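You operate a simulated robot arm through the tools that you are given. There is no shell and no other tool. Be economical: measure what you need, move in short steps, check, and stop when the job is done.

You run a simulated two-armed robot. Do the job below in one go: nothing can be reset, and whatever is moved stays where it is left.

Task
Set the drip tray under the water trap and drain the trap into it.
Fine: carry the tray in both hands; shut the white inlet lever first and leave it shut; shut the teal valve after; spill nothing.
Where things are to end (x, y in the base frame): grey drip tray within 50 mm of [-360, 600].

Only the result counts: the job must be done as asked and must still hold three seconds after the hand-in. Knocking over, shifting, dropping, spilling or breaking anything else fails it.

Robot
Two 7-joint arms with two-finger parallel grippers on one trunk, on a base that drives. Base frame: it is fixed to the floor where the robot stands at the start and does not move with it; the origin is under the middle of the robot, x ahead of it, y to its left, z up. Units: mm, degrees, N and s.
The left shoulder is at the start at [34, 182, 1221], the right one opposite. With the tool pointing down near the work surface each hand reaches from about 100 to 480 mm from the robot's upright axis, wherever it stands, measured 20 degrees to its own side. Places, roughly: clear water trap [-400, 600, 1100]; shelf under the trap [-400, 600, 600]; teal trap drain valve [-400, 600, 900]; white trap inlet lever [-400, 600, 1300]. Payload 3.91 kg a hand.
The tool frame of a hand sits at the grasp point between the pads (the TCP): z along the fingers, y along the line on which they close. The tips reach 30 mm beyond it. Largest opening 110 mm; finger width 20, thickness 10; the body of the gripper, 48 by 112 mm, starts 55 mm behind the TCP.
Orientation is that of the tool frame in the base frame, as [roll, pitch, yaw] about the fixed x, y, z axes, in that order (R = Rz(yaw) Ry(pitch) Rx(roll)). With the fingers straight down and closing along the base's y, the tool's x points along the base's -x, its y along +y and its z along -z.

Tools
- The arms move only by the tool move_arm. It takes "left_moves", "right_moves" or both (then of equal length, played together; a hand with none holds still); each is one flat list of numbers, 7 for each row, row after row: the gripper command, from -1 (fully open) to 1 (shut), values between in proportion, then the shift along the base's x, y, z in units of 50 mm (1.0 is 50 mm), then the turn, a rotation vector about the base's x, y, z in units of 5 degrees (1.0 is 5 degrees). In form: [gripper, tx, ty, tz, wx, wy, wz, gripper, tx, ty, tz, wx, wy, wz, ...]. A call has 1 to 20 rows; each row shifts and turns the commanded pose from where the row before left it. A call with a number of a shift or a turn outside -1 to 1 is refused whole. Each row takes 0.2 s and may step no farther than 50 mm and 8.6 degrees from the row before; otherwise, or with a gripper value out of range, the whole call is refused. A pose out of reach is approached as far as the arm can. The call stops where the force on the tool passes 50 N (or 10 N more than at its start, if that is more) or the arm is blocked; 0.2 s more then pass. Each finger travels about 72 mm/s and halts on what it meets, pressing with about 29 N; the grip force reading is that of the motor and also rises with nothing between the fingers. The clock runs only during rows and for 0.2 s after the last one: add rows that do not move to give the fingers time. It gives the time, the measured TCP pose, the force on the tool (base axes), the opening and the grip force at its end, in the units of the frame above (readings bear some noise), with the torque about the TCP (base axes, N m) and any sound that the robot's microphone picked up.
- Cameras (640 x 400 px; columns grow to the right, rows downward): "scene" is now at [66.9, 62.7, 1395.7]; the picture's right is [0.99, -0.17, 0.00], its down [-0.15, -0.84, -0.52] and it looks along [0.09, 0.51, -0.85] (base axes); focal length 214 px, centre (320, 200). "left" rides on the left gripper at [73, -17, -103] in its tool frame; the picture's right is [0.23, 0.97, 0.00], its down [-0.76, 0.18, -0.62] and it looks along [-0.61, 0.14, 0.78] (tool axes); focal length 222 px, centre (320, 200). "right" rides on the right gripper at [72, 17, -103] in its tool frame; the picture's right is [-0.23, 0.97, 0.00], its down [-0.76, -0.18, -0.62] and it looks along [-0.61, -0.14, 0.78] (tool axes); focal length 222 px, centre (320, 200).
- get_image(camera): a new picture of that camera. No time passes.
- lift_body(by): slides the trunk up (or, below 0, down) by that many mm; the arms and the scene camera ride with it, the base frame stays. It gives what a move gives, with no picture.
- drive_base(legs): drives the robot by 1 to 6 legs, each [ahead, left, turn to the left] in mm, mm and degrees, along the robot's own axes; the way and the turn of a leg run together, so that a leg with both is an arc; at most 1500 mm and 180 degrees a leg. The arms and the cameras ride along, it lands a little off, and it stops where it bumps. It gives what a move gives.
- pan_tilt(pan, tilt): turns the head with the scene camera to pan (to the left, within 80 degrees either way) and tilt (down, from -29 to 69), counted from straight ahead of the robot. It gives what a move gives.
- point_at(camera, pixels): for up to 12 pixels [column, row] of the newest picture of that camera ("zoom" is the newest enlarged one), the place [x, y, z] in the base frame of the surface seen there, good to about 2 mm, but the place of the scene camera against the robot may be out by one fixed shift of up to 18 mm in any direction. No time passes.
- enlarge(camera, box): a new picture of the part [left, top, right, bottom] of that camera's present view, enlarged. No time passes.
- close_job(): hands the job in; it is judged then, once.

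Work in short steps. Measure before you move; look again where a grasp or a placing could have gone wrong, and mend it. You have 80 turns and 70 pictures in all, those below and enlarged ones among them. Open the grippers and draw the arms clear of the work before you hand the job in, unless the task says otherwise; then end with one line.

The tools are called by a JSON object that holds its "api" and its "payload". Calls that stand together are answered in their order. move_arm: Moves the arms, as the interface text tells. Its arguments: {"type":"object","properties":{"left_moves":{"type":"array"},"right_moves":{"type":"array"}},"required":[]} The other tools are called the same way: lift_body (by) slides the trunk up or down; drive_base (legs) drives the base; pan_tilt (pan, tilt) turns the head that bears the scene camera; get_image (camera) takes a picture; point_at (camera, pixels) gives the place of the surface under pixels of a picture; enlarge (camera, box) takes an enlarged picture of a part of a camera's view; close_job () hands the job in.

At the start:

```text
t: 0.0
left_eef_pos: [403.3, 442.0, 1000.8]
left_ee_rot: [180.0, 0.0, -179.9]
left_contact_force: [0.2, -0.7, 0.1]
left_ft_torque: [0.01, 0.0, 0.01]
left_width: 110.0
left_finger_force: 0.0
right_eef_pos: [496.8, 34.3, 1000.5]
right_ee_rot: [-180.0, 0.0, 179.9]
right_contact_force: [-0.6, -0.7, 0.1]
right_ft_torque: [-0.03, 0.01, 0.03]
right_width: 110.2
right_finger_force: 0.1
trunk travel left (down, up): [-475.0, 39.0]
robot x, y, heading: [-2.4, 2.5, 0.0]
head pan, tilt: [80.2, 58.6]
```

scene: 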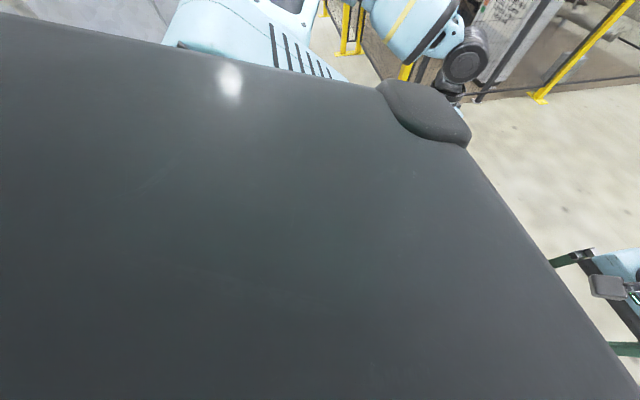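
right: 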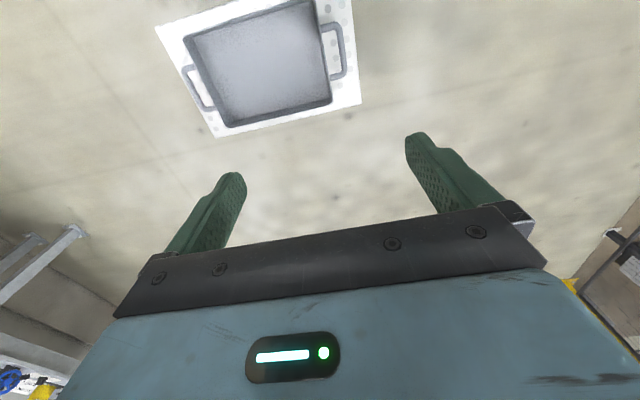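
left: 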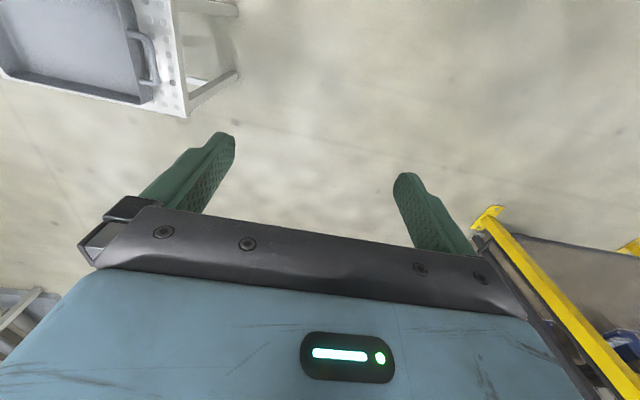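

The right hand camera shows the grey tray on a white stand ahead of the robot. I turn the head ahead to see it.

{"api": "pan_tilt", "payload": {"pan": 0, "tilt": 40}}

{"api": "get_image", "payload": {"camera": "scene"}}

{"api": "point_at", "payload": {"camera": "right", "pixels": [[340, 50], [200, 88], [260, 60], [185, 35], [315, 0], [225, 125], [330, 100], [345, 20], [220, 137], [360, 102]]}}

```text
t: 1.5
left_eef_pos: [403.2, 441.4, 998.9]
left_ee_rot: [179.9, 0.0, -179.8]
left_contact_force: [-0.3, 0.8, -0.3]
left_ft_torque: [-0.01, 0.03, 0.02]
left_width: 109.7
left_finger_force: 0.0
right_eef_pos: [498.0, 33.7, 1000.2]
right_ee_rot: [-180.0, 0.0, 179.9]
right_contact_force: [-0.2, 0.4, 0.2]
right_ft_torque: [-0.01, 0.04, 0.0]
right_width: 110.0
right_finger_force: 0.0
trunk travel left (down, up): [-475.0, 39.0]
robot x, y, heading: [-2.7, 0.6, -0.2]
head pan, tilt: [0.0, 40.0]
```

```text
66 pictures are left
```

scene: 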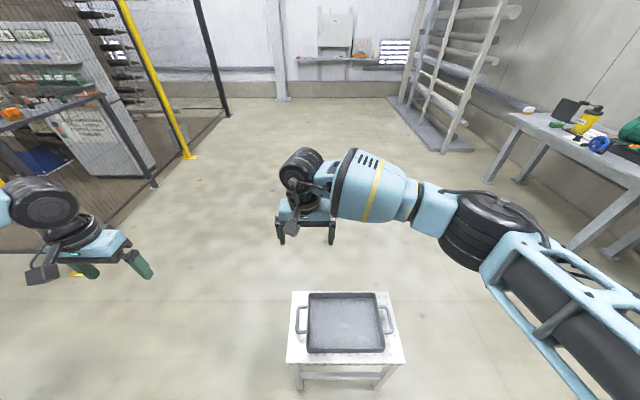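

```text
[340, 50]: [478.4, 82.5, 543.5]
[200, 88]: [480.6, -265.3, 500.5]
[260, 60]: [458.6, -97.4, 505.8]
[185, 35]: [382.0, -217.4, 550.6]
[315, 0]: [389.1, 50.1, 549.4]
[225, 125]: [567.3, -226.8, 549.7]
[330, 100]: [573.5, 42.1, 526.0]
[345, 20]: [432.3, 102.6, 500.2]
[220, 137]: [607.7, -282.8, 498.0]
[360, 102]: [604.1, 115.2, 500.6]
```

The tray sits on the stand with rim at z≈550, handles at y≈+82 and y≈-265. I turn 35° left and look toward the trap with the head panned left.

{"api": "drive_base", "payload": {"legs": [[0, 0, 35]]}}

{"api": "pan_tilt", "payload": {"pan": 78, "tilt": 25}}

{"api": "get_image", "payload": {"camera": "scene"}}

```text
t: 3.6
left_eef_pos: [77.8, 593.0, 1000.4]
left_ee_rot: [-180.0, 0.0, -145.0]
left_contact_force: [-0.7, -0.4, -0.7]
left_ft_torque: [-0.01, 0.02, 0.0]
left_width: 110.2
left_finger_force: 0.1
right_eef_pos: [387.5, 313.1, 1000.3]
right_ee_rot: [-180.0, 0.1, -145.1]
right_contact_force: [0.2, 0.6, -0.3]
right_ft_torque: [0.0, -0.01, -0.01]
right_width: 109.8
right_finger_force: 0.0
trunk travel left (down, up): [-475.0, 39.0]
robot x, y, heading: [-0.2, 2.5, 34.8]
head pan, tilt: [0.0, 40.0]
```

```text
t: 5.1
left_eef_pos: [78.9, 593.6, 1000.6]
left_ee_rot: [-180.0, -0.1, -145.0]
left_contact_force: [0.7, -0.7, -0.6]
left_ft_torque: [-0.01, 0.0, 0.0]
left_width: 110.0
left_finger_force: 0.1
right_eef_pos: [387.1, 313.5, 999.8]
right_ee_rot: [-180.0, 0.0, -145.1]
right_contact_force: [0.1, 0.6, 0.1]
right_ft_torque: [0.0, 0.0, -0.01]
right_width: 110.0
right_finger_force: 0.1
trunk travel left (down, up): [-475.0, 39.0]
robot x, y, heading: [-1.1, 1.4, 34.7]
head pan, tilt: [78.0, 25.0]
```

```text
65 pictures are left
```

scene: 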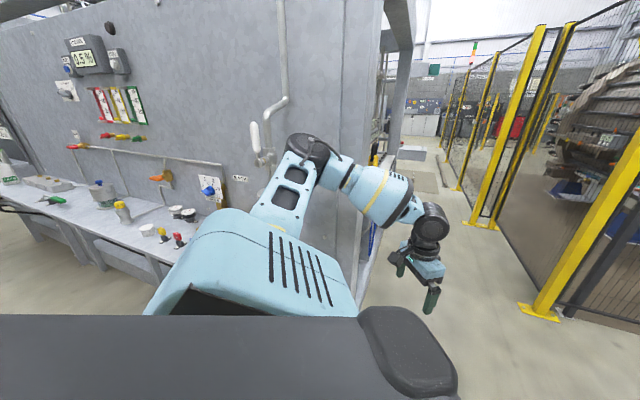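

A grey panel stands behind-left, with the white lever near (256,140) on a pipe; my left arm hides the trap. I measure the panel and pipe.

{"api": "point_at", "payload": {"camera": "scene", "pixels": [[256, 140], [262, 158], [283, 60], [380, 60], [340, 100], [220, 100], [345, 200], [210, 188], [365, 270]]}}

{"api": "enlarge", "payload": {"camera": "scene", "box": [200, 60, 400, 200]}}

```text
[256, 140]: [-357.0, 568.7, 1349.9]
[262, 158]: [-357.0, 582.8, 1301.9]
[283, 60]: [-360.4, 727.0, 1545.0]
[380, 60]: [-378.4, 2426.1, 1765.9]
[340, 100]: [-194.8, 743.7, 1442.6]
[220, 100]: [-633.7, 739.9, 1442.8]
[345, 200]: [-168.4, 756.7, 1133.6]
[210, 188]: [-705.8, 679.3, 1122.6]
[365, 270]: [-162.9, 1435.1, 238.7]
```

```text
2.86 times, centred on (300, 130) of scene
```

zoom: 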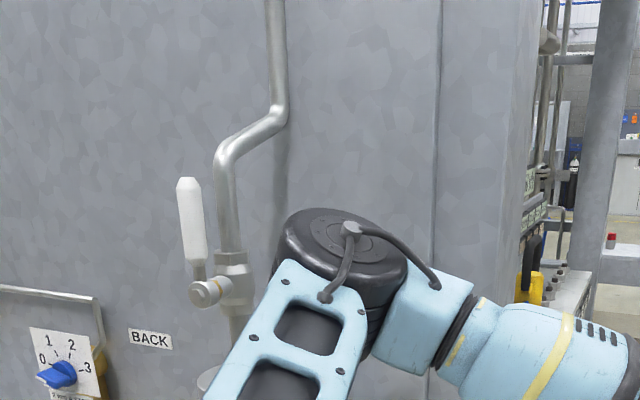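

The panel face is at y≈740 (facing -y), with lever at about [-357,570,1350], pointing up (open). I pull both hands back 150 mm, then turn to face +y.

{"api": "move_arm", "payload": {"left_moves": [-1, -0.82, -0.573, 0, 0, 0, 0, -1, -0.82, -0.573, 0, 0, 0, 0, -1, -0.82, -0.573, 0, 0, 0, 0], "right_moves": [-1, -0.82, -0.573, 0, 0, 0, 0, -1, -0.82, -0.573, 0, 0, 0, 0, -1, -0.82, -0.573, 0, 0, 0, 0]}}

{"api": "drive_base", "payload": {"legs": [[0, 0, 55]]}}

{"api": "pan_tilt", "payload": {"pan": 30, "tilt": 25}}

{"api": "get_image", "payload": {"camera": "scene"}}

```text
t: 5.9
left_eef_pos: [-46.9, 505.6, 1000.2]
left_ee_rot: [-179.9, 0.5, -145.1]
left_contact_force: [-1.7, -0.4, 0.0]
left_ft_torque: [0.02, -0.08, -0.01]
left_width: 110.2
left_finger_force: 0.0
right_eef_pos: [263.0, 226.2, 1001.0]
right_ee_rot: [-179.9, 0.3, -145.0]
right_contact_force: [-0.4, -0.4, 0.0]
right_ft_torque: [0.02, -0.06, -0.03]
right_width: 110.3
right_finger_force: 0.1
trunk travel left (down, up): [-475.0, 39.0]
robot x, y, heading: [1.0, -1.2, 35.0]
head pan, tilt: [78.0, 25.0]
```

```text
t: 8.8
left_eef_pos: [-441.8, 254.1, 998.9]
left_ee_rot: [-180.0, 0.0, -90.2]
left_contact_force: [-0.5, -0.7, -0.3]
left_ft_torque: [-0.02, -0.02, 0.02]
left_width: 109.9
left_finger_force: 0.0
right_eef_pos: [-32.9, 347.2, 997.9]
right_ee_rot: [179.9, 0.0, -90.2]
right_contact_force: [0.3, 0.4, 0.0]
right_ft_torque: [-0.03, 0.01, -0.03]
right_width: 109.9
right_finger_force: 0.1
trunk travel left (down, up): [-475.0, 39.0]
robot x, y, heading: [2.1, -3.1, 90.0]
head pan, tilt: [78.0, 25.0]
```

```text
t: 9.9
left_eef_pos: [-441.8, 254.6, 998.7]
left_ee_rot: [-179.9, 0.0, -90.1]
left_contact_force: [-0.5, 0.4, 0.5]
left_ft_torque: [-0.03, 0.0, -0.01]
left_width: 109.8
left_finger_force: 0.1
right_eef_pos: [-34.1, 349.0, 999.1]
right_ee_rot: [-179.9, 0.0, -90.2]
right_contact_force: [0.6, 0.2, 0.7]
right_ft_torque: [0.02, 0.01, 0.01]
right_width: 109.9
right_finger_force: 0.0
trunk travel left (down, up): [-475.0, 39.0]
robot x, y, heading: [3.3, -2.7, 89.7]
head pan, tilt: [30.0, 25.0]
```

```text
63 pictures are left
```

scene: 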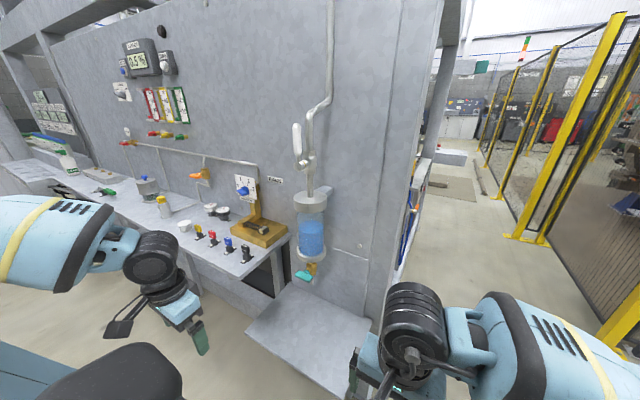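

The trap with blue water at (311,238), teal valve at (304,275), shelf below. Zoom and measure.

{"api": "enlarge", "payload": {"camera": "scene", "box": [210, 100, 410, 300]}}

{"api": "enlarge", "payload": {"camera": "scene", "box": [270, 180, 350, 300]}}

{"api": "point_at", "payload": {"camera": "scene", "pixels": [[298, 125], [299, 142], [301, 155], [307, 165], [311, 200], [311, 238], [299, 275], [310, 267], [322, 257], [290, 283], [370, 320], [340, 398], [246, 335], [288, 240], [240, 275]]}}

```text
2.00 times, centred on (310, 200) of scene
```

zoom: 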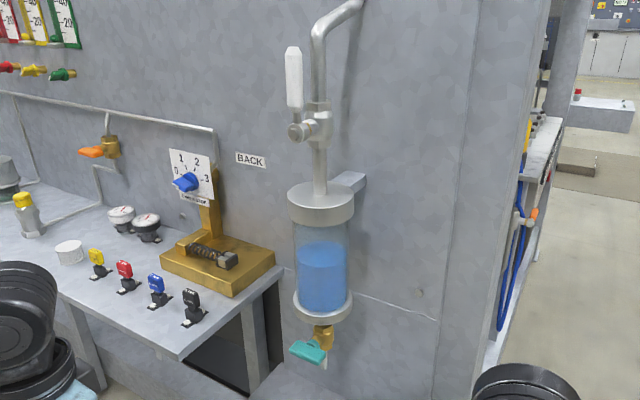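

```text
3.33 times, centred on (310, 240) of scene
```

zoom: 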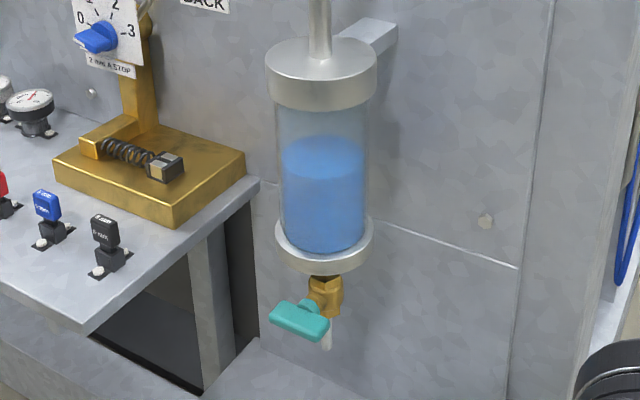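

```text
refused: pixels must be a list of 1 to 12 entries
```

{"api": "point_at", "payload": {"camera": "zoom", "pixels": [[274, 321], [300, 318], [320, 330], [300, 335], [310, 303], [330, 295], [328, 340], [322, 265], [322, 200], [310, 90], [90, 330], [260, 180]]}}

{"api": "point_at", "payload": {"camera": "scene", "pixels": [[297, 123], [299, 142], [301, 157], [298, 163], [310, 165], [370, 320], [340, 398], [246, 335], [330, 20], [300, 285], [330, 330]]}}

```text
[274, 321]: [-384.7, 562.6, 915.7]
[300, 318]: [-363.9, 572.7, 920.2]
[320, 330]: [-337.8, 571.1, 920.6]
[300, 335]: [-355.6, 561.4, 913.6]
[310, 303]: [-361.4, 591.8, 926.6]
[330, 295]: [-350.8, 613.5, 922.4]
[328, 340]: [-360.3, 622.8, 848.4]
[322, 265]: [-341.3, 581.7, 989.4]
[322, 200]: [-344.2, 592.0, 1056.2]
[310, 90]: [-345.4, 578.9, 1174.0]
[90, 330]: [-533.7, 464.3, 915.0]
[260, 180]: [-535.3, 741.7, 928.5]
```

```text
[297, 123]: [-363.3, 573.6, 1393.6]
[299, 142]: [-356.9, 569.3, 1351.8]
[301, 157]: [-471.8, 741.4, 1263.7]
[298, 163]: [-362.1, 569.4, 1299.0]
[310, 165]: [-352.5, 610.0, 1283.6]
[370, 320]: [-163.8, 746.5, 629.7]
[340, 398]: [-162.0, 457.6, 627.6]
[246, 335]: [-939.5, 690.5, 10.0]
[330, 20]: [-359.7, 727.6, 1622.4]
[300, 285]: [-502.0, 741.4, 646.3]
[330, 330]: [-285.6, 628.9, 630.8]
```

Everything is mapped roughly: teal handle horizontal at [-361,567,918], lever pivot [-360,570,1299] with tip at z≈1395. I shift the base left so the left shoulder faces the trap, then raise the left hand and turn it to point at +y.

{"api": "drive_base", "payload": {"legs": [[0, 190, 0]]}}

{"api": "move_arm", "payload": {"left_moves": [-1, 0.3, 0.1, 0.4, 1, 0, 0, -1, 0.3, 0.1, 0.4, 1, 0, 0, -1, 0.3, 0.1, 0.4, 1, 0, 0, -1, 0.3, 0.1, 0.4, 1, 0, 0, -1, 0.3, 0.1, 0.4, 1, 0, 0, -1, 0.3, 0.1, 0.4, 1, 0, 0, -1, 0.3, 0.1, 0.4, 1, 0, 0, -1, 0.3, 0.1, 0.4, 1, 0, 0, -1, 0.3, 0.1, 0.4, 1, 0, 0, -1, 0.3, 0.1, 0.4, 1, 0, 0, -1, 0.3, 0.1, 0.4, 1, 0, 0, -1, 0.3, 0.1, 0.4, 1, 0, 0, -1, 0.3, 0.1, 0.4, 1, 0, 0, -1, 0.3, 0.1, 0.4, 1, 0, 0, -1, 0.3, 0.1, 0.4, 1, 0, 0, -1, 0.3, 0.1, 0.4, 1, 0, 0, -1, 0.3, 0.1, 0.4, 1, 0, 0, -1, 0.3, 0.1, 0.4, 1, 0, 0]}}

{"api": "get_image", "payload": {"camera": "left"}}

{"api": "get_image", "payload": {"camera": "scene"}}

```text
t: 12.2
left_eef_pos: [-629.6, 255.2, 999.5]
left_ee_rot: [180.0, 0.0, -90.1]
left_contact_force: [0.4, 0.5, -0.1]
left_ft_torque: [0.0, -0.02, 0.02]
left_width: 109.8
left_finger_force: 0.0
right_eef_pos: [-221.1, 349.4, 999.2]
right_ee_rot: [180.0, 0.0, -90.3]
right_contact_force: [0.4, 0.8, 0.0]
right_ft_torque: [0.0, 0.02, 0.02]
right_width: 110.0
right_finger_force: 0.1
trunk travel left (down, up): [-475.0, 39.0]
robot x, y, heading: [-184.6, 2.2, 89.7]
head pan, tilt: [30.0, 25.0]
```

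```text
t: 16.0
left_eef_pos: [-413.8, 435.3, 1394.7]
left_ee_rot: [55.3, 89.8, 145.4]
left_contact_force: [0.2, 0.5, -0.1]
left_ft_torque: [-0.02, 0.0, 0.03]
left_width: 109.8
left_finger_force: 0.0
left hand out of reach, approached as far as the arm can: row 2, 3, 4, 5, 6, 7, 8, 9, 10, 11, 12, 14
right_eef_pos: [-219.7, 350.4, 998.0]
right_ee_rot: [-180.0, 0.0, -90.2]
right_contact_force: [-0.5, 0.2, 0.3]
right_ft_torque: [-0.01, 0.01, -0.02]
right_width: 110.1
right_finger_force: 0.1
trunk travel left (down, up): [-475.0, 39.0]
robot x, y, heading: [-187.6, 0.3, 89.6]
head pan, tilt: [30.0, 25.0]
```

```text
60 pictures are left
```

left: 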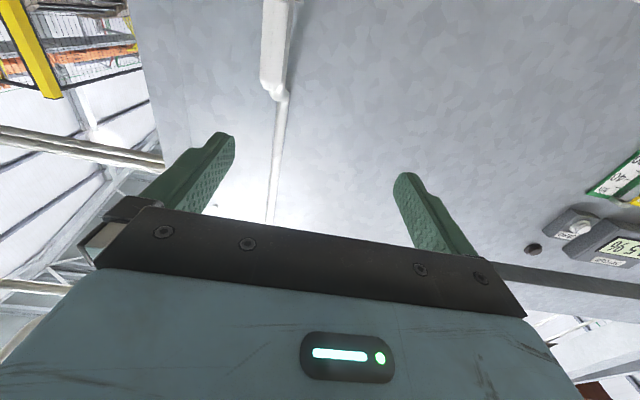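

```text
59 pictures are left
```

scene: 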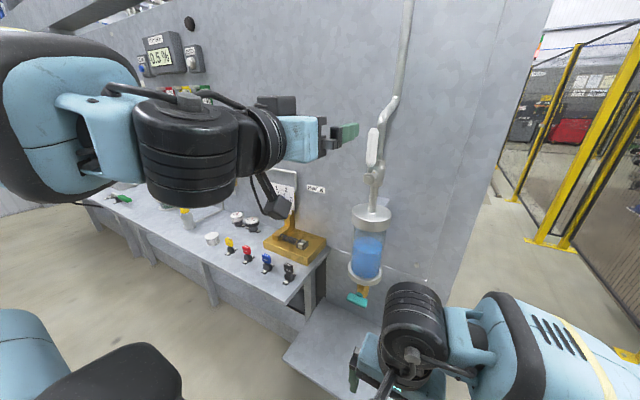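

Hand now points +y at [-414,435,1395]. I check which object is at (275,50) of the left view and remeasure in scene.

{"api": "point_at", "payload": {"camera": "left", "pixels": [[275, 20], [270, 75], [282, 95], [278, 150], [290, 5]]}}

{"api": "point_at", "payload": {"camera": "scene", "pixels": [[373, 130], [371, 160], [376, 178], [346, 131], [366, 260], [352, 297]]}}

{"api": "enlarge", "payload": {"camera": "scene", "box": [310, 100, 430, 310]}}

```text
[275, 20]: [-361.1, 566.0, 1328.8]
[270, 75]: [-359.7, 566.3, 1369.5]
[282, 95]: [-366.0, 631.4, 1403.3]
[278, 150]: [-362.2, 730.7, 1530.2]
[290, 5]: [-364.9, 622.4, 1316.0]
```

```text
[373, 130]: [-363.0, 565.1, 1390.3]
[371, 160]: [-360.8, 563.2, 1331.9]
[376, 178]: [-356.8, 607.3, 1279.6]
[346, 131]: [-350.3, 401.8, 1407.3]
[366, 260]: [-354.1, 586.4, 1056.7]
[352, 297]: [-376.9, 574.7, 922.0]
```

```text
1.90 times, centred on (370, 205) of scene
```

zoom: 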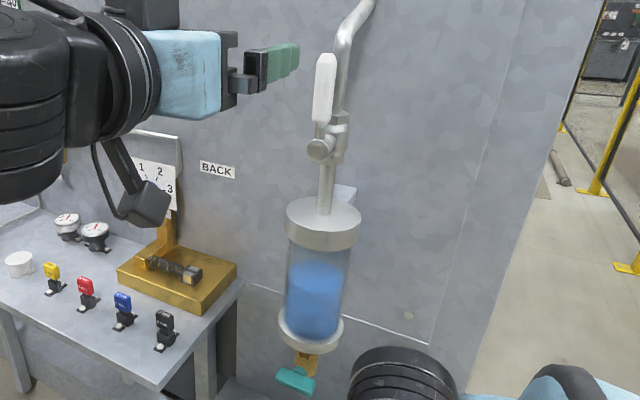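

Lever per hand camera: centre x≈-361, face y≈566, pivot z≈1290, tip z≈1380. I centre the hand on it at z≈1352, stopping short, to check tracking.

{"api": "move_arm", "payload": {"left_moves": [-1, 0.54, 0.5, -0.45, 0, 0, 0, -1, 0.54, 0.5, -0.4, 0, 0, 0, -1, 0, 0.3, 0, 0, 0, 0, -1, 0, 0, 0, 0, 0, 0]}}

{"api": "get_image", "payload": {"camera": "left"}}

```text
t: 17.0
left_eef_pos: [-360.8, 500.3, 1350.6]
left_ee_rot: [67.7, 89.8, 157.7]
left_contact_force: [0.5, 0.7, 0.6]
left_ft_torque: [-0.01, 0.0, 0.0]
left_width: 109.8
left_finger_force: 0.0
right_eef_pos: [-220.0, 350.0, 999.2]
right_ee_rot: [-179.9, 0.0, -90.3]
right_contact_force: [-0.1, -0.9, 1.0]
right_ft_torque: [0.0, 0.01, 0.02]
right_width: 109.8
right_finger_force: 0.1
trunk travel left (down, up): [-475.0, 39.0]
robot x, y, heading: [-185.8, 1.1, 89.9]
head pan, tilt: [30.0, 25.0]
```

```text
57 pictures are left
```

left: 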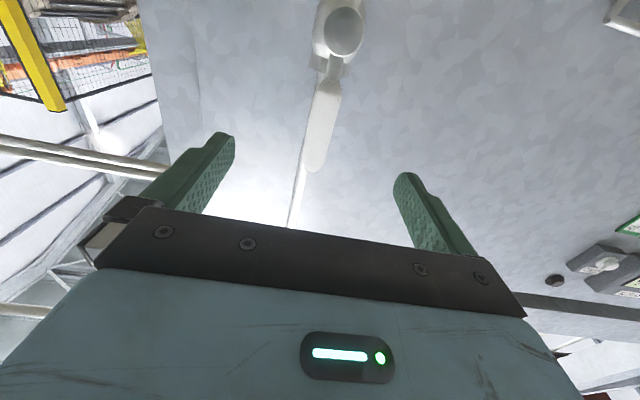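

Moves track well. The lever (322,120) hangs between the fingers, pivot cap at (343,30). Measure.

{"api": "point_at", "payload": {"camera": "left", "pixels": [[343, 30], [322, 120], [315, 165], [327, 90], [306, 165], [326, 165]]}}

{"api": "enlarge", "payload": {"camera": "left", "box": [260, 0, 400, 200]}}

```text
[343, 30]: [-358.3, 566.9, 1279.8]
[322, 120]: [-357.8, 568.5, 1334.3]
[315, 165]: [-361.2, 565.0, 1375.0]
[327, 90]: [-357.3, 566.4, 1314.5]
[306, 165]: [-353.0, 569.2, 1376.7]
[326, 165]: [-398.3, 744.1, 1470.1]
```

```text
2.00 times, centred on (330, 100) of left
```

zoom: 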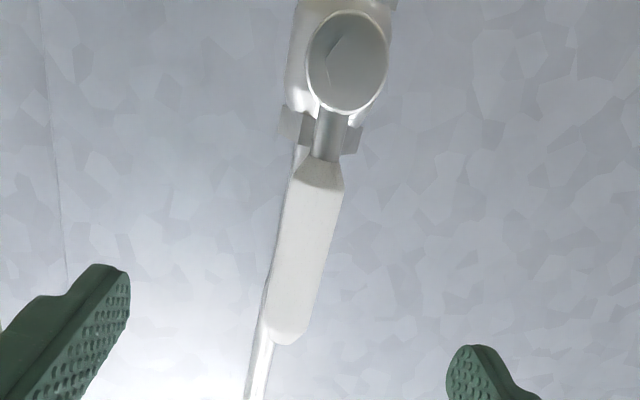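

Pivot at [-359,·,1280]. I advance to y≈556 at z 1340, narrow to ~50 mm around the lever, then nudge 15° toward -x as a test.

{"api": "move_arm", "payload": {"left_moves": [-1, 0, 0.6, -0.2, 0, 0, 0, -1, 0, 0.5, 0, 0, 0, 0, 0.09, 0, 0, 0, 0, 0, 0, 0.09, 0, 0, 0, 0, 0, 0, 0.09, 0, 0, 0, 0, 0, 0]}}

{"api": "move_arm", "payload": {"left_moves": [0.09, -0.15, 0, 0, 0, 0, 0, 0.09, -0.15, 0, 0.02, 0, 0, 0, 0.09, -0.15, 0, 0.02, 0, 0, 0, 0.09, -0.1, 0, 0, 0, 0, 0]}}

{"api": "get_image", "payload": {"camera": "left"}}

```text
t: 18.2
left_eef_pos: [-359.3, 555.2, 1341.6]
left_ee_rot: [77.8, 89.9, 167.9]
left_contact_force: [-0.7, 0.2, 0.6]
left_ft_torque: [-0.03, 0.02, 0.01]
left_width: 50.1
left_finger_force: 0.0
right_eef_pos: [-221.4, 350.2, 999.6]
right_ee_rot: [179.9, 0.0, -90.3]
right_contact_force: [0.4, -0.2, 0.0]
right_ft_torque: [0.04, 0.0, 0.02]
right_width: 109.9
right_finger_force: 0.0
trunk travel left (down, up): [-475.0, 39.0]
robot x, y, heading: [-187.3, 2.3, 90.0]
head pan, tilt: [30.0, 25.0]
```

```text
t: 19.2
left_eef_pos: [-388.4, 554.9, 1343.1]
left_ee_rot: [86.1, 89.7, 176.0]
left_contact_force: [2.3, 0.8, 0.3]
left_ft_torque: [0.04, -0.05, -0.04]
left_width: 51.9
left_finger_force: 1.4
right_eef_pos: [-221.3, 349.6, 1000.0]
right_ee_rot: [-180.0, -0.1, -90.2]
right_contact_force: [-0.7, 0.1, -0.6]
right_ft_torque: [0.0, -0.04, 0.0]
right_width: 109.9
right_finger_force: 0.0
trunk travel left (down, up): [-475.0, 39.0]
robot x, y, heading: [-184.5, -1.2, 89.6]
head pan, tilt: [30.0, 25.0]
```

```text
55 pictures are left
```

left: 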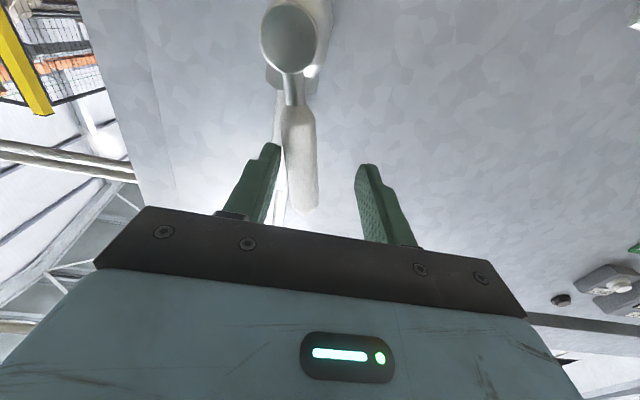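

The lever moved with only 2 N and tilts toward -x. I continue along the arc to about 90°.

{"api": "move_arm", "payload": {"left_moves": [0.09, -0.15, 0, -0.01, 0, 0, 0, 0.09, -0.15, 0, -0.02, 0, 0, 0, 0.09, -0.14, 0, -0.05, 0, 0, 0, 0.09, -0.14, 0, -0.06, 0, 0, 0, 0.09, -0.14, 0, -0.08, 0, 0, 0, 0.09, -0.14, 0, -0.1, 0, 0, 0, 0.09, -0.11, 0, -0.12, 0, 0, 0, 0.09, -0.11, 0, -0.12, 0, 0, 0, 0.09, -0.07, 0, -0.16, 0, 0, 0, 0.09, -0.07, 0, -0.16, 0, 0, 0, 0.09, 0, 0, -0.08, 0, 0, 0]}}

{"api": "get_image", "payload": {"camera": "left"}}

{"api": "enlarge", "payload": {"camera": "scene", "box": [290, 100, 430, 310]}}

```text
t: 21.6
left_eef_pos: [-448.7, 554.3, 1299.7]
left_ee_rot: [7.8, 89.3, 98.0]
left_contact_force: [1.2, 7.0, 17.4]
left_ft_torque: [0.49, -0.52, 0.17]
left_width: 50.4
left_finger_force: 0.3
right_eef_pos: [-221.1, 349.2, 999.8]
right_ee_rot: [180.0, 0.1, -90.2]
right_contact_force: [0.0, 0.1, 0.1]
right_ft_torque: [0.02, -0.02, 0.0]
right_width: 109.9
right_finger_force: 0.0
trunk travel left (down, up): [-475.0, 39.0]
robot x, y, heading: [-181.4, -2.2, 89.9]
head pan, tilt: [30.0, 25.0]
```

```text
54 pictures are left
```

left: 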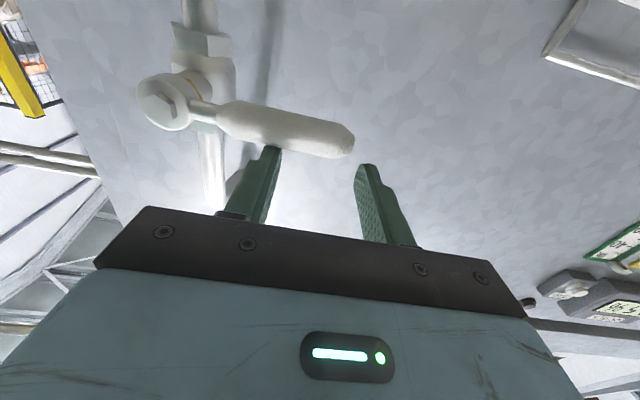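

```text
1.90 times, centred on (360, 205) of scene
```

zoom: 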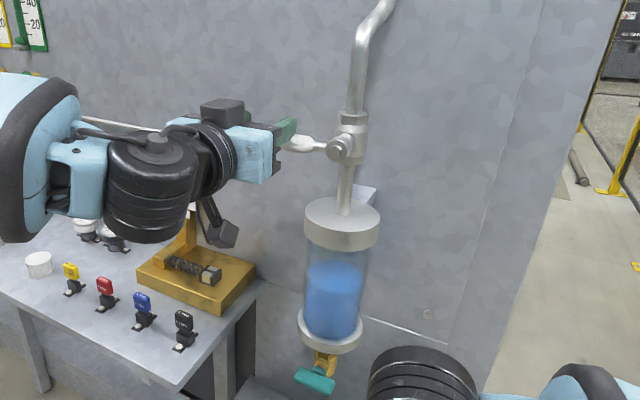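

Lever is horizontal, and 17 N upward indicates its stop. I measure its endpoints to verify level.

{"api": "point_at", "payload": {"camera": "left", "pixels": [[165, 102], [235, 120], [270, 128], [330, 138]]}}

```text
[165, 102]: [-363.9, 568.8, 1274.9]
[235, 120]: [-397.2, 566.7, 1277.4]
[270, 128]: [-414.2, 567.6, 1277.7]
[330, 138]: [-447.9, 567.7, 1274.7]
```

Lever is level (shut, z≈1275–1278 along its length). I back the left hand off and take both hands to 45°-down-forward poses for the tray carry.

{"api": "move_arm", "payload": {"left_moves": [0.09, 0, 0, 0.2, 0, 0, 0, 0.09, 0, -1, 0, 0, 0, 0, 0.09, 0, -1, 0, 0, 0, 0, -0.5, 0, -1, 0, 0, 0, 0, -1, 0, -1, 0, 0, 0, 0, -1, 0, 0, -0.7, -1, 0, 0, -1, 0, 0, -0.7, -1, 0, 0, -1, 0, 0, -0.7, -1, 0, 0, -1, 0, 0, -0.7, -1, 0, 0, -1, 0, 0, -0.7, -1, 0, 0, -1, 0, 0, -0.7, -1, 0, 0, -1, 0, 0, -0.7, -1, 0, 0, -1, 0, 0, -0.7, -1, 0, 0, -1, 0, 0, -0.7, -1, 0, 0]}}

{"api": "move_arm", "payload": {"right_moves": [-1, 0.4, 0, 0, 1, 0, 0, -1, 0.4, 0, 0, 1, 0, 0, -1, 0.4, 0, 0, 1, 0, 0, -1, 0.4, 0, 0, 1, 0, 0, -1, 0.4, 0, 0, 1, 0, 0, -1, 0.4, 0, 0, 1, 0, 0, -1, 0.4, 0, 0, 1, 0, 0, -1, 0.4, 0, 0, 1, 0, 0, -1, 0.4, 0, 0, 1, 0, 0]}}

{"api": "get_image", "payload": {"camera": "scene"}}

```text
t: 24.6
left_eef_pos: [-453.5, 459.3, 1044.7]
left_ee_rot: [-180.0, 44.8, -90.2]
left_contact_force: [-0.2, -0.5, -0.7]
left_ft_torque: [-0.03, -0.01, 0.0]
left_width: 109.9
left_finger_force: 0.1
left hand out of reach, approached as far as the arm can: row 3, 4, 5, 6, 7
right_eef_pos: [-222.2, 349.8, 999.0]
right_ee_rot: [-180.0, 0.0, -90.1]
right_contact_force: [0.7, 0.5, 0.3]
right_ft_torque: [-0.03, -0.01, -0.02]
right_width: 110.2
right_finger_force: 0.1
trunk travel left (down, up): [-475.0, 39.0]
robot x, y, heading: [-192.3, 0.6, 89.9]
head pan, tilt: [30.0, 25.0]
```

```text
t: 26.6
left_eef_pos: [-453.7, 458.3, 1046.2]
left_ee_rot: [179.8, 45.0, -90.3]
left_contact_force: [0.6, -0.2, 0.6]
left_ft_torque: [-0.01, 0.02, -0.03]
left_width: 110.0
left_finger_force: 0.2
right_eef_pos: [-55.3, 373.0, 991.5]
right_ee_rot: [179.8, 45.2, -90.4]
right_contact_force: [-0.1, -0.4, -0.7]
right_ft_torque: [-0.03, 0.0, -0.03]
right_width: 109.9
right_finger_force: 0.1
right hand out of reach, approached as far as the arm can: row 8, 9
trunk travel left (down, up): [-475.0, 39.0]
robot x, y, heading: [-188.0, -0.3, 89.7]
head pan, tilt: [30.0, 25.0]
```

```text
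52 pictures are left
```

scene: 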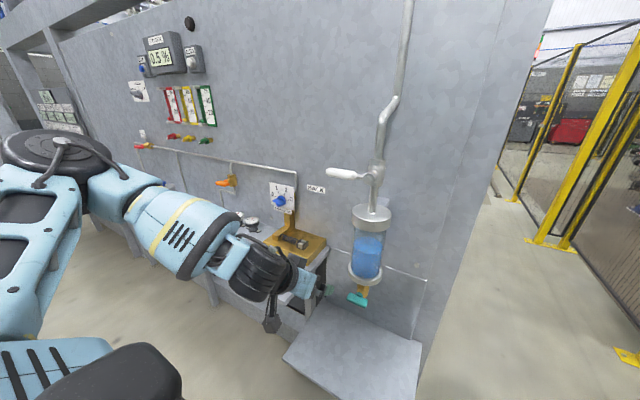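

Lever stays shut. Now I turn back to face +x and look at the tray up close for handle geometry.

{"api": "drive_base", "payload": {"legs": [[-60, 0, 0], [0, 0, -90], [100, -30, 0]]}}

{"api": "pan_tilt", "payload": {"pan": 0, "tilt": 50}}

{"api": "get_image", "payload": {"camera": "scene"}}

```text
t: 32.1
left_eef_pos: [365.9, 184.2, 1046.3]
left_ee_rot: [179.9, 45.0, -179.5]
left_contact_force: [-0.5, -0.8, 0.5]
left_ft_torque: [-0.02, -0.02, 0.02]
left_width: 109.8
left_finger_force: 0.0
right_eef_pos: [285.0, -214.7, 991.2]
right_ee_rot: [179.8, 45.1, -179.5]
right_contact_force: [0.5, 0.6, -1.2]
right_ft_torque: [0.01, 0.02, -0.01]
right_width: 110.2
right_finger_force: 0.0
trunk travel left (down, up): [-475.0, 39.0]
robot x, y, heading: [-89.4, -90.5, 0.3]
head pan, tilt: [30.0, 25.0]
```

```text
t: 33.1
left_eef_pos: [364.8, 184.2, 1044.8]
left_ee_rot: [179.9, 45.0, -179.5]
left_contact_force: [0.4, -0.5, 0.5]
left_ft_torque: [0.05, 0.0, 0.0]
left_width: 110.1
left_finger_force: 0.0
right_eef_pos: [285.2, -214.8, 990.1]
right_ee_rot: [179.7, 45.1, -179.7]
right_contact_force: [-1.4, -0.5, 0.3]
right_ft_torque: [-0.02, 0.01, -0.05]
right_width: 109.8
right_finger_force: 0.0
trunk travel left (down, up): [-475.0, 39.0]
robot x, y, heading: [-89.2, -90.3, 0.2]
head pan, tilt: [0.0, 50.0]
```

```text
51 pictures are left
```

scene: 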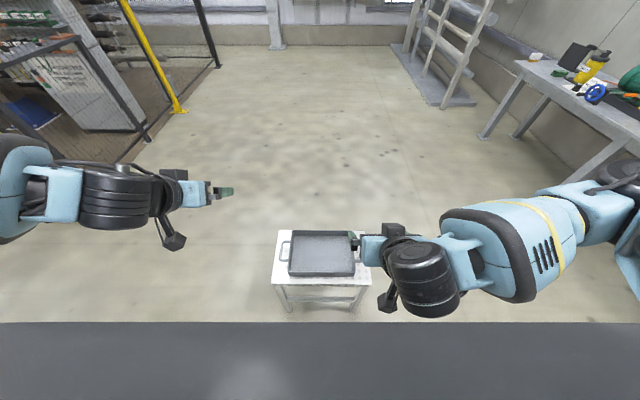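

I lower the trunk by 330 mm and look at the tray from the left hand camera.

{"api": "lift_body", "payload": {"by": -330}}

{"api": "get_image", "payload": {"camera": "left"}}

{"api": "get_image", "payload": {"camera": "scene"}}

```text
t: 36.3
left_eef_pos: [363.9, 183.9, 625.5]
left_ee_rot: [179.9, 31.0, -179.7]
left_contact_force: [-0.2, -0.3, 0.5]
left_ft_torque: [0.01, 0.01, 0.01]
left_width: 110.1
left_finger_force: 0.0
right_eef_pos: [235.3, -215.1, 526.4]
right_ee_rot: [179.9, 19.2, -179.6]
right_contact_force: [0.3, 0.3, -1.1]
right_ft_torque: [-0.04, -0.01, 0.01]
right_width: 109.9
right_finger_force: 0.0
trunk travel left (down, up): [-145.0, 369.0]
robot x, y, heading: [-88.9, -87.6, 0.5]
head pan, tilt: [0.0, 50.0]
```

```text
50 pictures are left
```

left: 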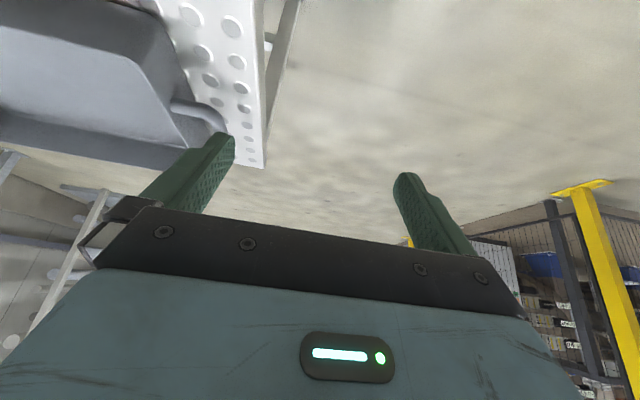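

```text
49 pictures are left
```

scene: 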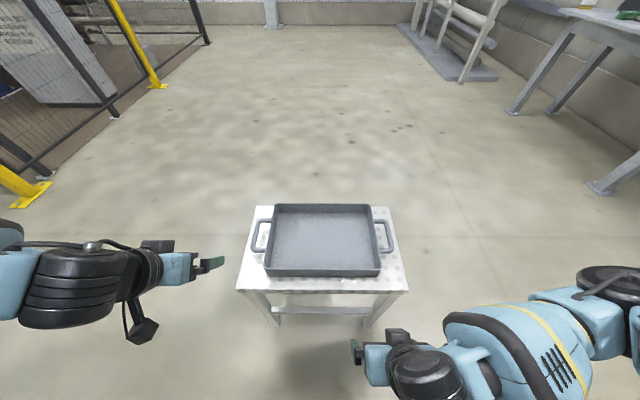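

The tray is clear now in the scene view. I measure rim corners and handles.

{"api": "enlarge", "payload": {"camera": "scene", "box": [230, 190, 420, 310]}}

{"api": "point_at", "payload": {"camera": "scene", "pixels": [[276, 206], [371, 206], [265, 273], [378, 274], [258, 221], [254, 236], [257, 250], [387, 221], [392, 236], [391, 250], [239, 290], [408, 291]]}}

```text
3.33 times, centred on (325, 250) of scene
```

zoom: 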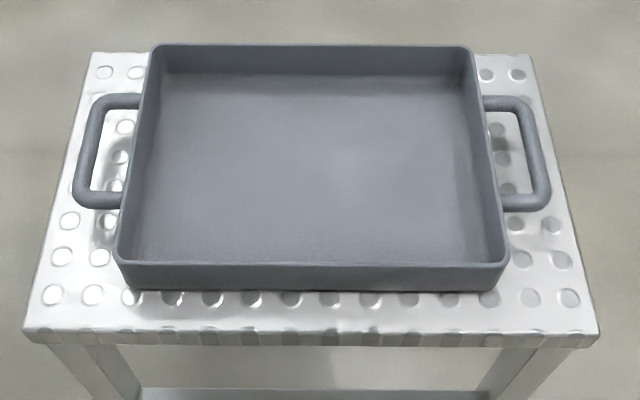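

```text
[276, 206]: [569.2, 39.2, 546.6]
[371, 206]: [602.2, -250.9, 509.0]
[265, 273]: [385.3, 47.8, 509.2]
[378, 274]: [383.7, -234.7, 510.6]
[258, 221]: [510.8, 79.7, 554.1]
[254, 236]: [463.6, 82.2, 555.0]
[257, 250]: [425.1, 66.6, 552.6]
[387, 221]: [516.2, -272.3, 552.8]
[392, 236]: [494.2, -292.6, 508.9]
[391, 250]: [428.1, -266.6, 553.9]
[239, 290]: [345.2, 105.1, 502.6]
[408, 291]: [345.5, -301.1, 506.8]
```

I measure the handle bars more precisely from the enlarged view.

{"api": "point_at", "payload": {"camera": "zoom", "pixels": [[93, 120], [85, 155], [80, 190], [108, 101], [100, 200], [525, 120], [533, 155], [540, 190], [515, 103], [525, 203], [152, 150], [486, 150]]}}

```text
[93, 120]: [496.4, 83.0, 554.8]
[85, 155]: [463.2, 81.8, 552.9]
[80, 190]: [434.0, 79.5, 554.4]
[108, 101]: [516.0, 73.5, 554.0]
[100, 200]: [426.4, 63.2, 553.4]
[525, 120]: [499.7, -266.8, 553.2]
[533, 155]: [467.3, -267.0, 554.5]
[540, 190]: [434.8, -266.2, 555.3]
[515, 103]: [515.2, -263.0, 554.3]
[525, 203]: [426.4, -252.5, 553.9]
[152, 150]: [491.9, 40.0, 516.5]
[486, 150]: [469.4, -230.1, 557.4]
```

Bars: left y≈81, right y≈-266, x 430–512, tray centre ≈[470,-92]; gap bar–wall ≈33 mm, so I need a ~34 mm opening. I set both hands to 45° tilt at the bar spacing, at z≈700.

{"api": "move_arm", "payload": {"left_moves": [0.38, -0.11, -0.333, 0.25, 0, -0.47, 0, 0.38, -0.11, -0.333, 0.25, 0, -0.47, 0, 0.38, -0.11, -0.333, 0.25, 0, -0.47, 0, 0.38, -0.11, -0.333, 0.25, 0, -0.47, 0, 0.38, -0.11, -0.333, 0.25, 0, -0.47, 0, 0.38, -0.11, -0.333, 0.25, 0, -0.47, 0], "right_moves": [0.38, 0.32, -0.17, 0.58, 0, -0.87, 0, 0.38, 0.32, -0.17, 0.58, 0, -0.87, 0, 0.38, 0.32, -0.17, 0.58, 0, -0.87, 0, 0.38, 0.32, -0.17, 0.58, 0, -0.87, 0, 0.38, 0.32, -0.17, 0.58, 0, -0.87, 0, 0.38, 0.32, -0.17, 0.58, 0, -0.87, 0]}}

```text
t: 37.7
left_eef_pos: [391.8, 75.6, 681.1]
left_ee_rot: [-179.9, 45.0, -179.4]
left_contact_force: [1.1, -0.7, -0.1]
left_ft_torque: [-0.02, -0.03, 0.02]
left_width: 34.1
left_finger_force: 0.1
left hand out of reach, approached as far as the arm can: row 1, 2, 3, 4, 5, 6
right_eef_pos: [382.4, -229.6, 660.7]
right_ee_rot: [-179.8, 45.4, -179.5]
right_contact_force: [-0.4, 0.2, -0.1]
right_ft_torque: [-0.02, -0.01, 0.02]
right_width: 33.9
right_finger_force: 0.0
right hand out of reach, approached as far as the arm can: row 1, 2, 3, 4, 5, 6
trunk travel left (down, up): [-145.0, 369.0]
robot x, y, heading: [-88.9, -86.6, 0.4]
head pan, tilt: [0.0, 50.0]
```

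45° tilt needs more distance; I use d≈490 mm instead.

{"api": "move_arm", "payload": {"left_moves": [0.38, 0.1, 0.05, 0.1, 0, 0, 0, 0.38, 0.1, 0.05, 0.1, 0, 0, 0], "right_moves": [0.38, 0.2, -0.35, 0.3, 0, 0, 0, 0.38, 0.2, -0.35, 0.3, 0, 0, 0]}}

{"api": "drive_base", "payload": {"legs": [[69, -4, 0]]}}

{"api": "get_image", "payload": {"camera": "left"}}

{"api": "get_image", "payload": {"camera": "right"}}

```text
t: 38.3
left_eef_pos: [402.0, 80.3, 690.5]
left_ee_rot: [-180.0, 45.0, -179.5]
left_contact_force: [0.6, 0.0, -0.4]
left_ft_torque: [-0.02, 0.0, 0.03]
left_width: 33.9
left_finger_force: 0.1
right_eef_pos: [405.7, -264.4, 691.5]
right_ee_rot: [-179.8, 45.5, -179.5]
right_contact_force: [0.2, -0.6, -1.0]
right_ft_torque: [0.01, -0.03, 0.0]
right_width: 34.4
right_finger_force: 0.1
right hand out of reach, approached as far as the arm can: row 2
trunk travel left (down, up): [-145.0, 369.0]
robot x, y, heading: [-89.0, -86.1, 0.2]
head pan, tilt: [0.0, 50.0]
```

```text
t: 39.3
left_eef_pos: [470.3, 76.4, 690.6]
left_ee_rot: [180.0, 44.9, -179.4]
left_contact_force: [0.1, 0.0, -0.7]
left_ft_torque: [0.01, -0.02, -0.02]
left_width: 34.2
left_finger_force: 0.0
right_eef_pos: [472.4, -267.8, 690.2]
right_ee_rot: [-179.8, 45.4, -179.7]
right_contact_force: [-0.3, -0.1, -0.5]
right_ft_torque: [-0.01, 0.02, 0.03]
right_width: 34.0
right_finger_force: 0.1
trunk travel left (down, up): [-145.0, 369.0]
robot x, y, heading: [-19.9, -92.3, 0.5]
head pan, tilt: [0.0, 50.0]
```

```text
47 pictures are left
```

left: 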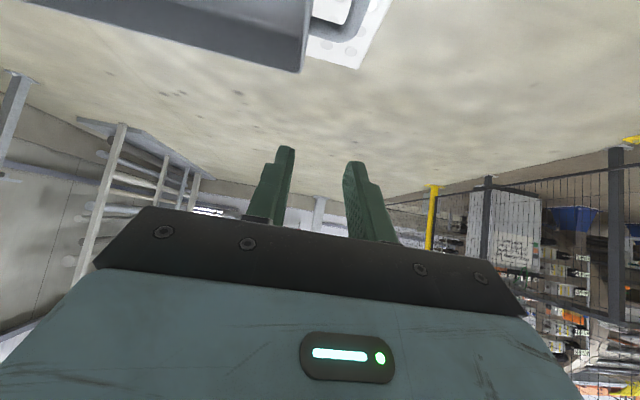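

```text
46 pictures are left
```

right: 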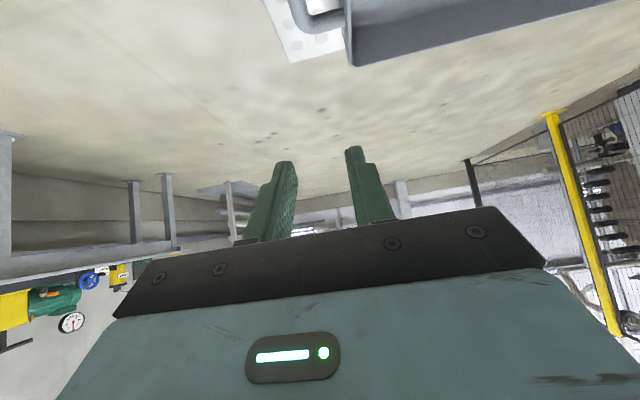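

Handles are near the image tops: left (345,35), right (325,20). I measure bars with the hand cameras.

{"api": "point_at", "payload": {"camera": "left", "pixels": [[358, 8], [355, 18], [325, 32], [302, 40], [309, 5], [280, 40]]}}

{"api": "point_at", "payload": {"camera": "right", "pixels": [[298, 10], [303, 22], [330, 18], [348, 30], [344, 4], [375, 30]]}}

```text
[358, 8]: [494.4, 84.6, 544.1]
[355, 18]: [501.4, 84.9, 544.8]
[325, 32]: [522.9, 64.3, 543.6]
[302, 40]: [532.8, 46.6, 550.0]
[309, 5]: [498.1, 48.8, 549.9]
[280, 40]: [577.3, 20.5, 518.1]
```

```text
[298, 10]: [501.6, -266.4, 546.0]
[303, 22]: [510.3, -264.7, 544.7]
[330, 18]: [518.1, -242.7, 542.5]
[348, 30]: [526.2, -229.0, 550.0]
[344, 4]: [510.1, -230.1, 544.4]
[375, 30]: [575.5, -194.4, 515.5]
```

Left bar y≈83.5, right y≈-266, top z≈544.5. I align y, and lower the trunk 70 mm checking how the hands follow.

{"api": "move_arm", "payload": {"left_moves": [0.38, 0, 0.14, 0, 0, 0, 0, 0.38, 0, 0, 0, 0, 0, 0], "right_moves": [0.38, -0.03, 0.03, 0, 0, 0, 0, 0.38, 0, 0, 0, 0, 0, 0]}}

{"api": "lift_body", "payload": {"by": -70}}

```text
t: 39.9
left_eef_pos: [470.9, 82.6, 689.4]
left_ee_rot: [-180.0, 44.9, -179.4]
left_contact_force: [0.2, 0.0, 1.1]
left_ft_torque: [-0.02, 0.0, 0.0]
left_width: 34.0
left_finger_force: 0.1
right_eef_pos: [472.2, -267.1, 690.9]
right_ee_rot: [-179.8, 45.3, -179.6]
right_contact_force: [0.6, 0.4, 0.1]
right_ft_torque: [0.02, 0.01, 0.02]
right_width: 34.0
right_finger_force: 0.0
trunk travel left (down, up): [-145.0, 369.0]
robot x, y, heading: [-18.5, -93.8, 0.4]
head pan, tilt: [0.0, 50.0]
```

```text
t: 41.0
left_eef_pos: [478.6, 81.9, 594.5]
left_ee_rot: [180.0, 42.0, -179.5]
left_contact_force: [-0.8, 0.6, 0.4]
left_ft_torque: [-0.01, 0.03, 0.02]
left_width: 34.3
left_finger_force: 0.1
right_eef_pos: [480.7, -266.0, 589.8]
right_ee_rot: [-179.8, 41.6, -179.6]
right_contact_force: [-0.7, -0.8, 0.1]
right_ft_torque: [-0.02, -0.01, 0.02]
right_width: 34.1
right_finger_force: 0.1
trunk travel left (down, up): [-75.0, 439.0]
robot x, y, heading: [-24.3, -90.3, 0.4]
head pan, tilt: [0.0, 50.0]
```

Trunk lowering also made the hands sag a little, tilt now ~42°. I descend to bar height with the arms.

{"api": "move_arm", "payload": {"left_moves": [0.38, -0.08, 0.03, -0.35, 0, 0, 0, 0.38, -0.08, 0, -0.35, 0, 0, 0, 0.38, 0, 0, -0.37, 0, 0, 0, 0.38, 0, 0, 0, 0, 0, 0], "right_moves": [0.38, -0.1, 0, -0.32, 0, 0, 0, 0.38, -0.1, 0, -0.33, 0, 0, 0, 0.38, 0, 0, -0.33, 0, 0, 0, 0.38, 0, 0, 0, 0, 0, 0]}}

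{"api": "get_image", "payload": {"camera": "scene"}}

```text
t: 42.0
left_eef_pos: [471.5, 84.9, 541.3]
left_ee_rot: [179.9, 42.0, -179.6]
left_contact_force: [0.0, -0.1, 0.8]
left_ft_torque: [0.01, 0.06, 0.0]
left_width: 34.2
left_finger_force: 0.0
right_eef_pos: [471.8, -265.8, 538.4]
right_ee_rot: [-179.8, 41.6, -179.6]
right_contact_force: [-0.3, 0.1, 0.5]
right_ft_torque: [0.01, -0.02, -0.01]
right_width: 34.2
right_finger_force: 0.0
trunk travel left (down, up): [-75.0, 439.0]
robot x, y, heading: [-21.7, -90.7, 0.5]
head pan, tilt: [0.0, 50.0]
```

```text
45 pictures are left
```

scene: 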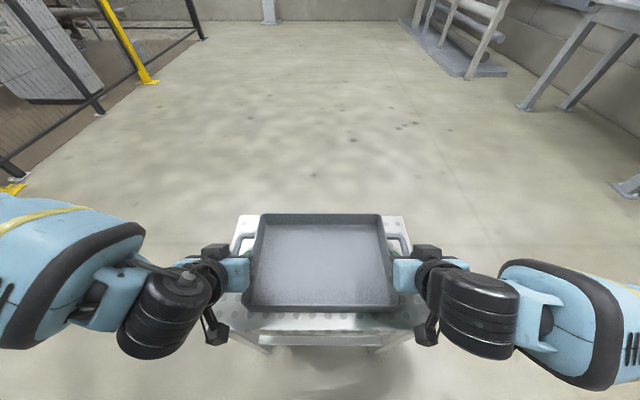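

Both hands straddle the bars without contact. Close both grippers.

{"api": "move_arm", "payload": {"left_moves": [0.8, 0, 0, 0, 0, 0, 0, 1, 0, 0, 0, 0, 0, 0, 1, 0, 0, 0, 0, 0, 0, 1, 0, 0, 0, 0, 0, 0], "right_moves": [0.8, 0, 0, 0, 0, 0, 0, 1, 0, 0, 0, 0, 0, 0, 1, 0, 0, 0, 0, 0, 0, 1, 0, 0, 0, 0, 0, 0]}}

```text
t: 43.0
left_eef_pos: [472.0, 84.4, 541.1]
left_ee_rot: [179.9, 42.0, -179.7]
left_contact_force: [-0.6, 4.7, 0.2]
left_ft_torque: [0.04, -0.23, -0.69]
left_width: 13.6
left_finger_force: 29.6
right_eef_pos: [473.4, -266.0, 539.4]
right_ee_rot: [-179.7, 41.6, -179.6]
right_contact_force: [1.8, -3.0, -0.2]
right_ft_torque: [-0.01, -0.05, 0.46]
right_width: 13.8
right_finger_force: 28.8
trunk travel left (down, up): [-75.0, 439.0]
robot x, y, heading: [-20.1, -93.6, 0.4]
head pan, tilt: [0.0, 50.0]
```

Both gripped (13.7 mm bar). Lift 40 mm with both arms and check.

{"api": "move_arm", "payload": {"left_moves": [1, 0, 0, 0.2, 0, 0, 0, 1, 0, 0, 0.2, 0, 0, 0, 1, 0, 0, 0.2, 0, 0, 0, 1, 0, 0, 0.2, 0, 0, 0], "right_moves": [1, 0, 0, 0.2, 0, 0, 0, 1, 0, 0, 0.2, 0, 0, 0, 1, 0, 0, 0.2, 0, 0, 0, 1, 0, 0, 0.2, 0, 0, 0]}}

{"api": "get_image", "payload": {"camera": "scene"}}

```text
t: 44.0
left_eef_pos: [474.0, 84.8, 579.2]
left_ee_rot: [179.5, 41.8, -179.4]
left_contact_force: [-0.1, 26.5, -2.4]
left_ft_torque: [0.06, 0.03, -0.58]
left_width: 14.0
left_finger_force: 29.2
left hand out of reach, approached as far as the arm can: row 4
right_eef_pos: [477.6, -264.4, 579.0]
right_ee_rot: [-179.3, 41.5, -179.6]
right_contact_force: [-0.2, -26.4, -2.4]
right_ft_torque: [-0.09, 0.04, 0.65]
right_width: 13.6
right_finger_force: 29.3
right hand out of reach, approached as far as the arm can: row 3, 4
trunk travel left (down, up): [-75.0, 439.0]
robot x, y, heading: [-22.8, -88.9, 0.5]
head pan, tilt: [0.0, 50.0]
```

```text
44 pictures are left
```

scene: 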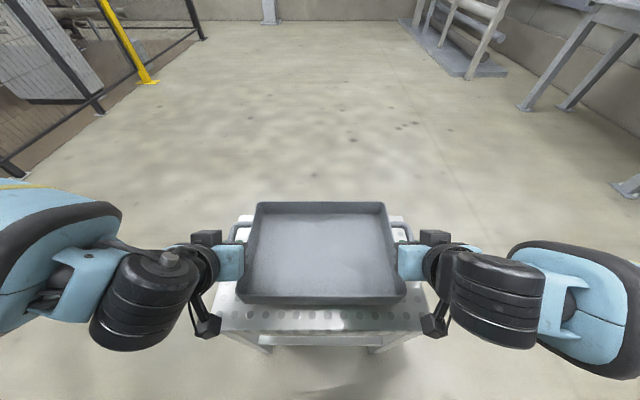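

Tray lifted level but hands squeeze it (26 N) and reach is near its inner limit. I move 40 mm forward while easing 2 mm apart.

{"api": "move_arm", "payload": {"left_moves": [1, 0.2, 0.04, 0, 0, 0, 0, 1, 0.2, 0, 0, 0, 0, 0, 1, 0.2, 0, 0, 0, 0, 0, 1, 0.2, 0, 0, 0, 0, 0, 1, 0, 0, 0, 0, 0, 0], "right_moves": [1, 0.2, -0.04, 0, 0, 0, 0, 1, 0.2, 0, 0, 0, 0, 0, 1, 0.2, 0, 0, 0, 0, 0, 1, 0.2, 0, 0, 0, 0, 0, 1, 0, 0, 0, 0, 0, 0]}}

```text
t: 45.2
left_eef_pos: [514.2, 84.2, 581.3]
left_ee_rot: [180.0, 41.9, -179.5]
left_contact_force: [-0.1, 14.2, -3.1]
left_ft_torque: [0.04, 0.11, -0.5]
left_width: 13.6
left_finger_force: 28.7
right_eef_pos: [517.2, -265.9, 577.8]
right_ee_rot: [-179.7, 41.5, -179.7]
right_contact_force: [-0.1, -14.7, -3.4]
right_ft_torque: [0.02, -0.08, 0.53]
right_width: 13.8
right_finger_force: 29.2
trunk travel left (down, up): [-75.0, 439.0]
robot x, y, heading: [-21.4, -90.8, 0.5]
head pan, tilt: [0.0, 50.0]
```

Good tracking. Ease a bit more and lift 60 mm.

{"api": "move_arm", "payload": {"left_moves": [1, 0, 0.03, 0.2, 0, 0, 0, 1, 0, 0, 0.2, 0, 0, 0, 1, 0, 0, 0.2, 0, 0, 0, 1, 0, 0, 0.2, 0, 0, 0, 1, 0, 0, 0.2, 0, 0, 0, 1, 0, 0, 0.2, 0, 0, 0], "right_moves": [1, 0, -0.03, 0.2, 0, 0, 0, 1, 0, 0, 0.2, 0, 0, 0, 1, 0, 0, 0.2, 0, 0, 0, 1, 0, 0, 0.2, 0, 0, 0, 1, 0, 0, 0.2, 0, 0, 0, 1, 0, 0, 0.2, 0, 0, 0]}}

```text
t: 46.6
left_eef_pos: [513.2, 85.0, 640.1]
left_ee_rot: [-179.8, 41.9, -179.8]
left_contact_force: [-0.8, -24.2, -1.9]
left_ft_torque: [-0.08, -0.2, -0.62]
left_width: 13.6
left_finger_force: 28.9
right_eef_pos: [516.2, -264.8, 638.9]
right_ee_rot: [179.9, 41.6, -179.4]
right_contact_force: [0.8, 23.3, -2.5]
right_ft_torque: [-0.02, 0.2, 0.34]
right_width: 13.7
right_finger_force: 29.1
trunk travel left (down, up): [-75.0, 439.0]
robot x, y, heading: [-22.3, -92.4, 0.4]
head pan, tilt: [0.0, 50.0]
```

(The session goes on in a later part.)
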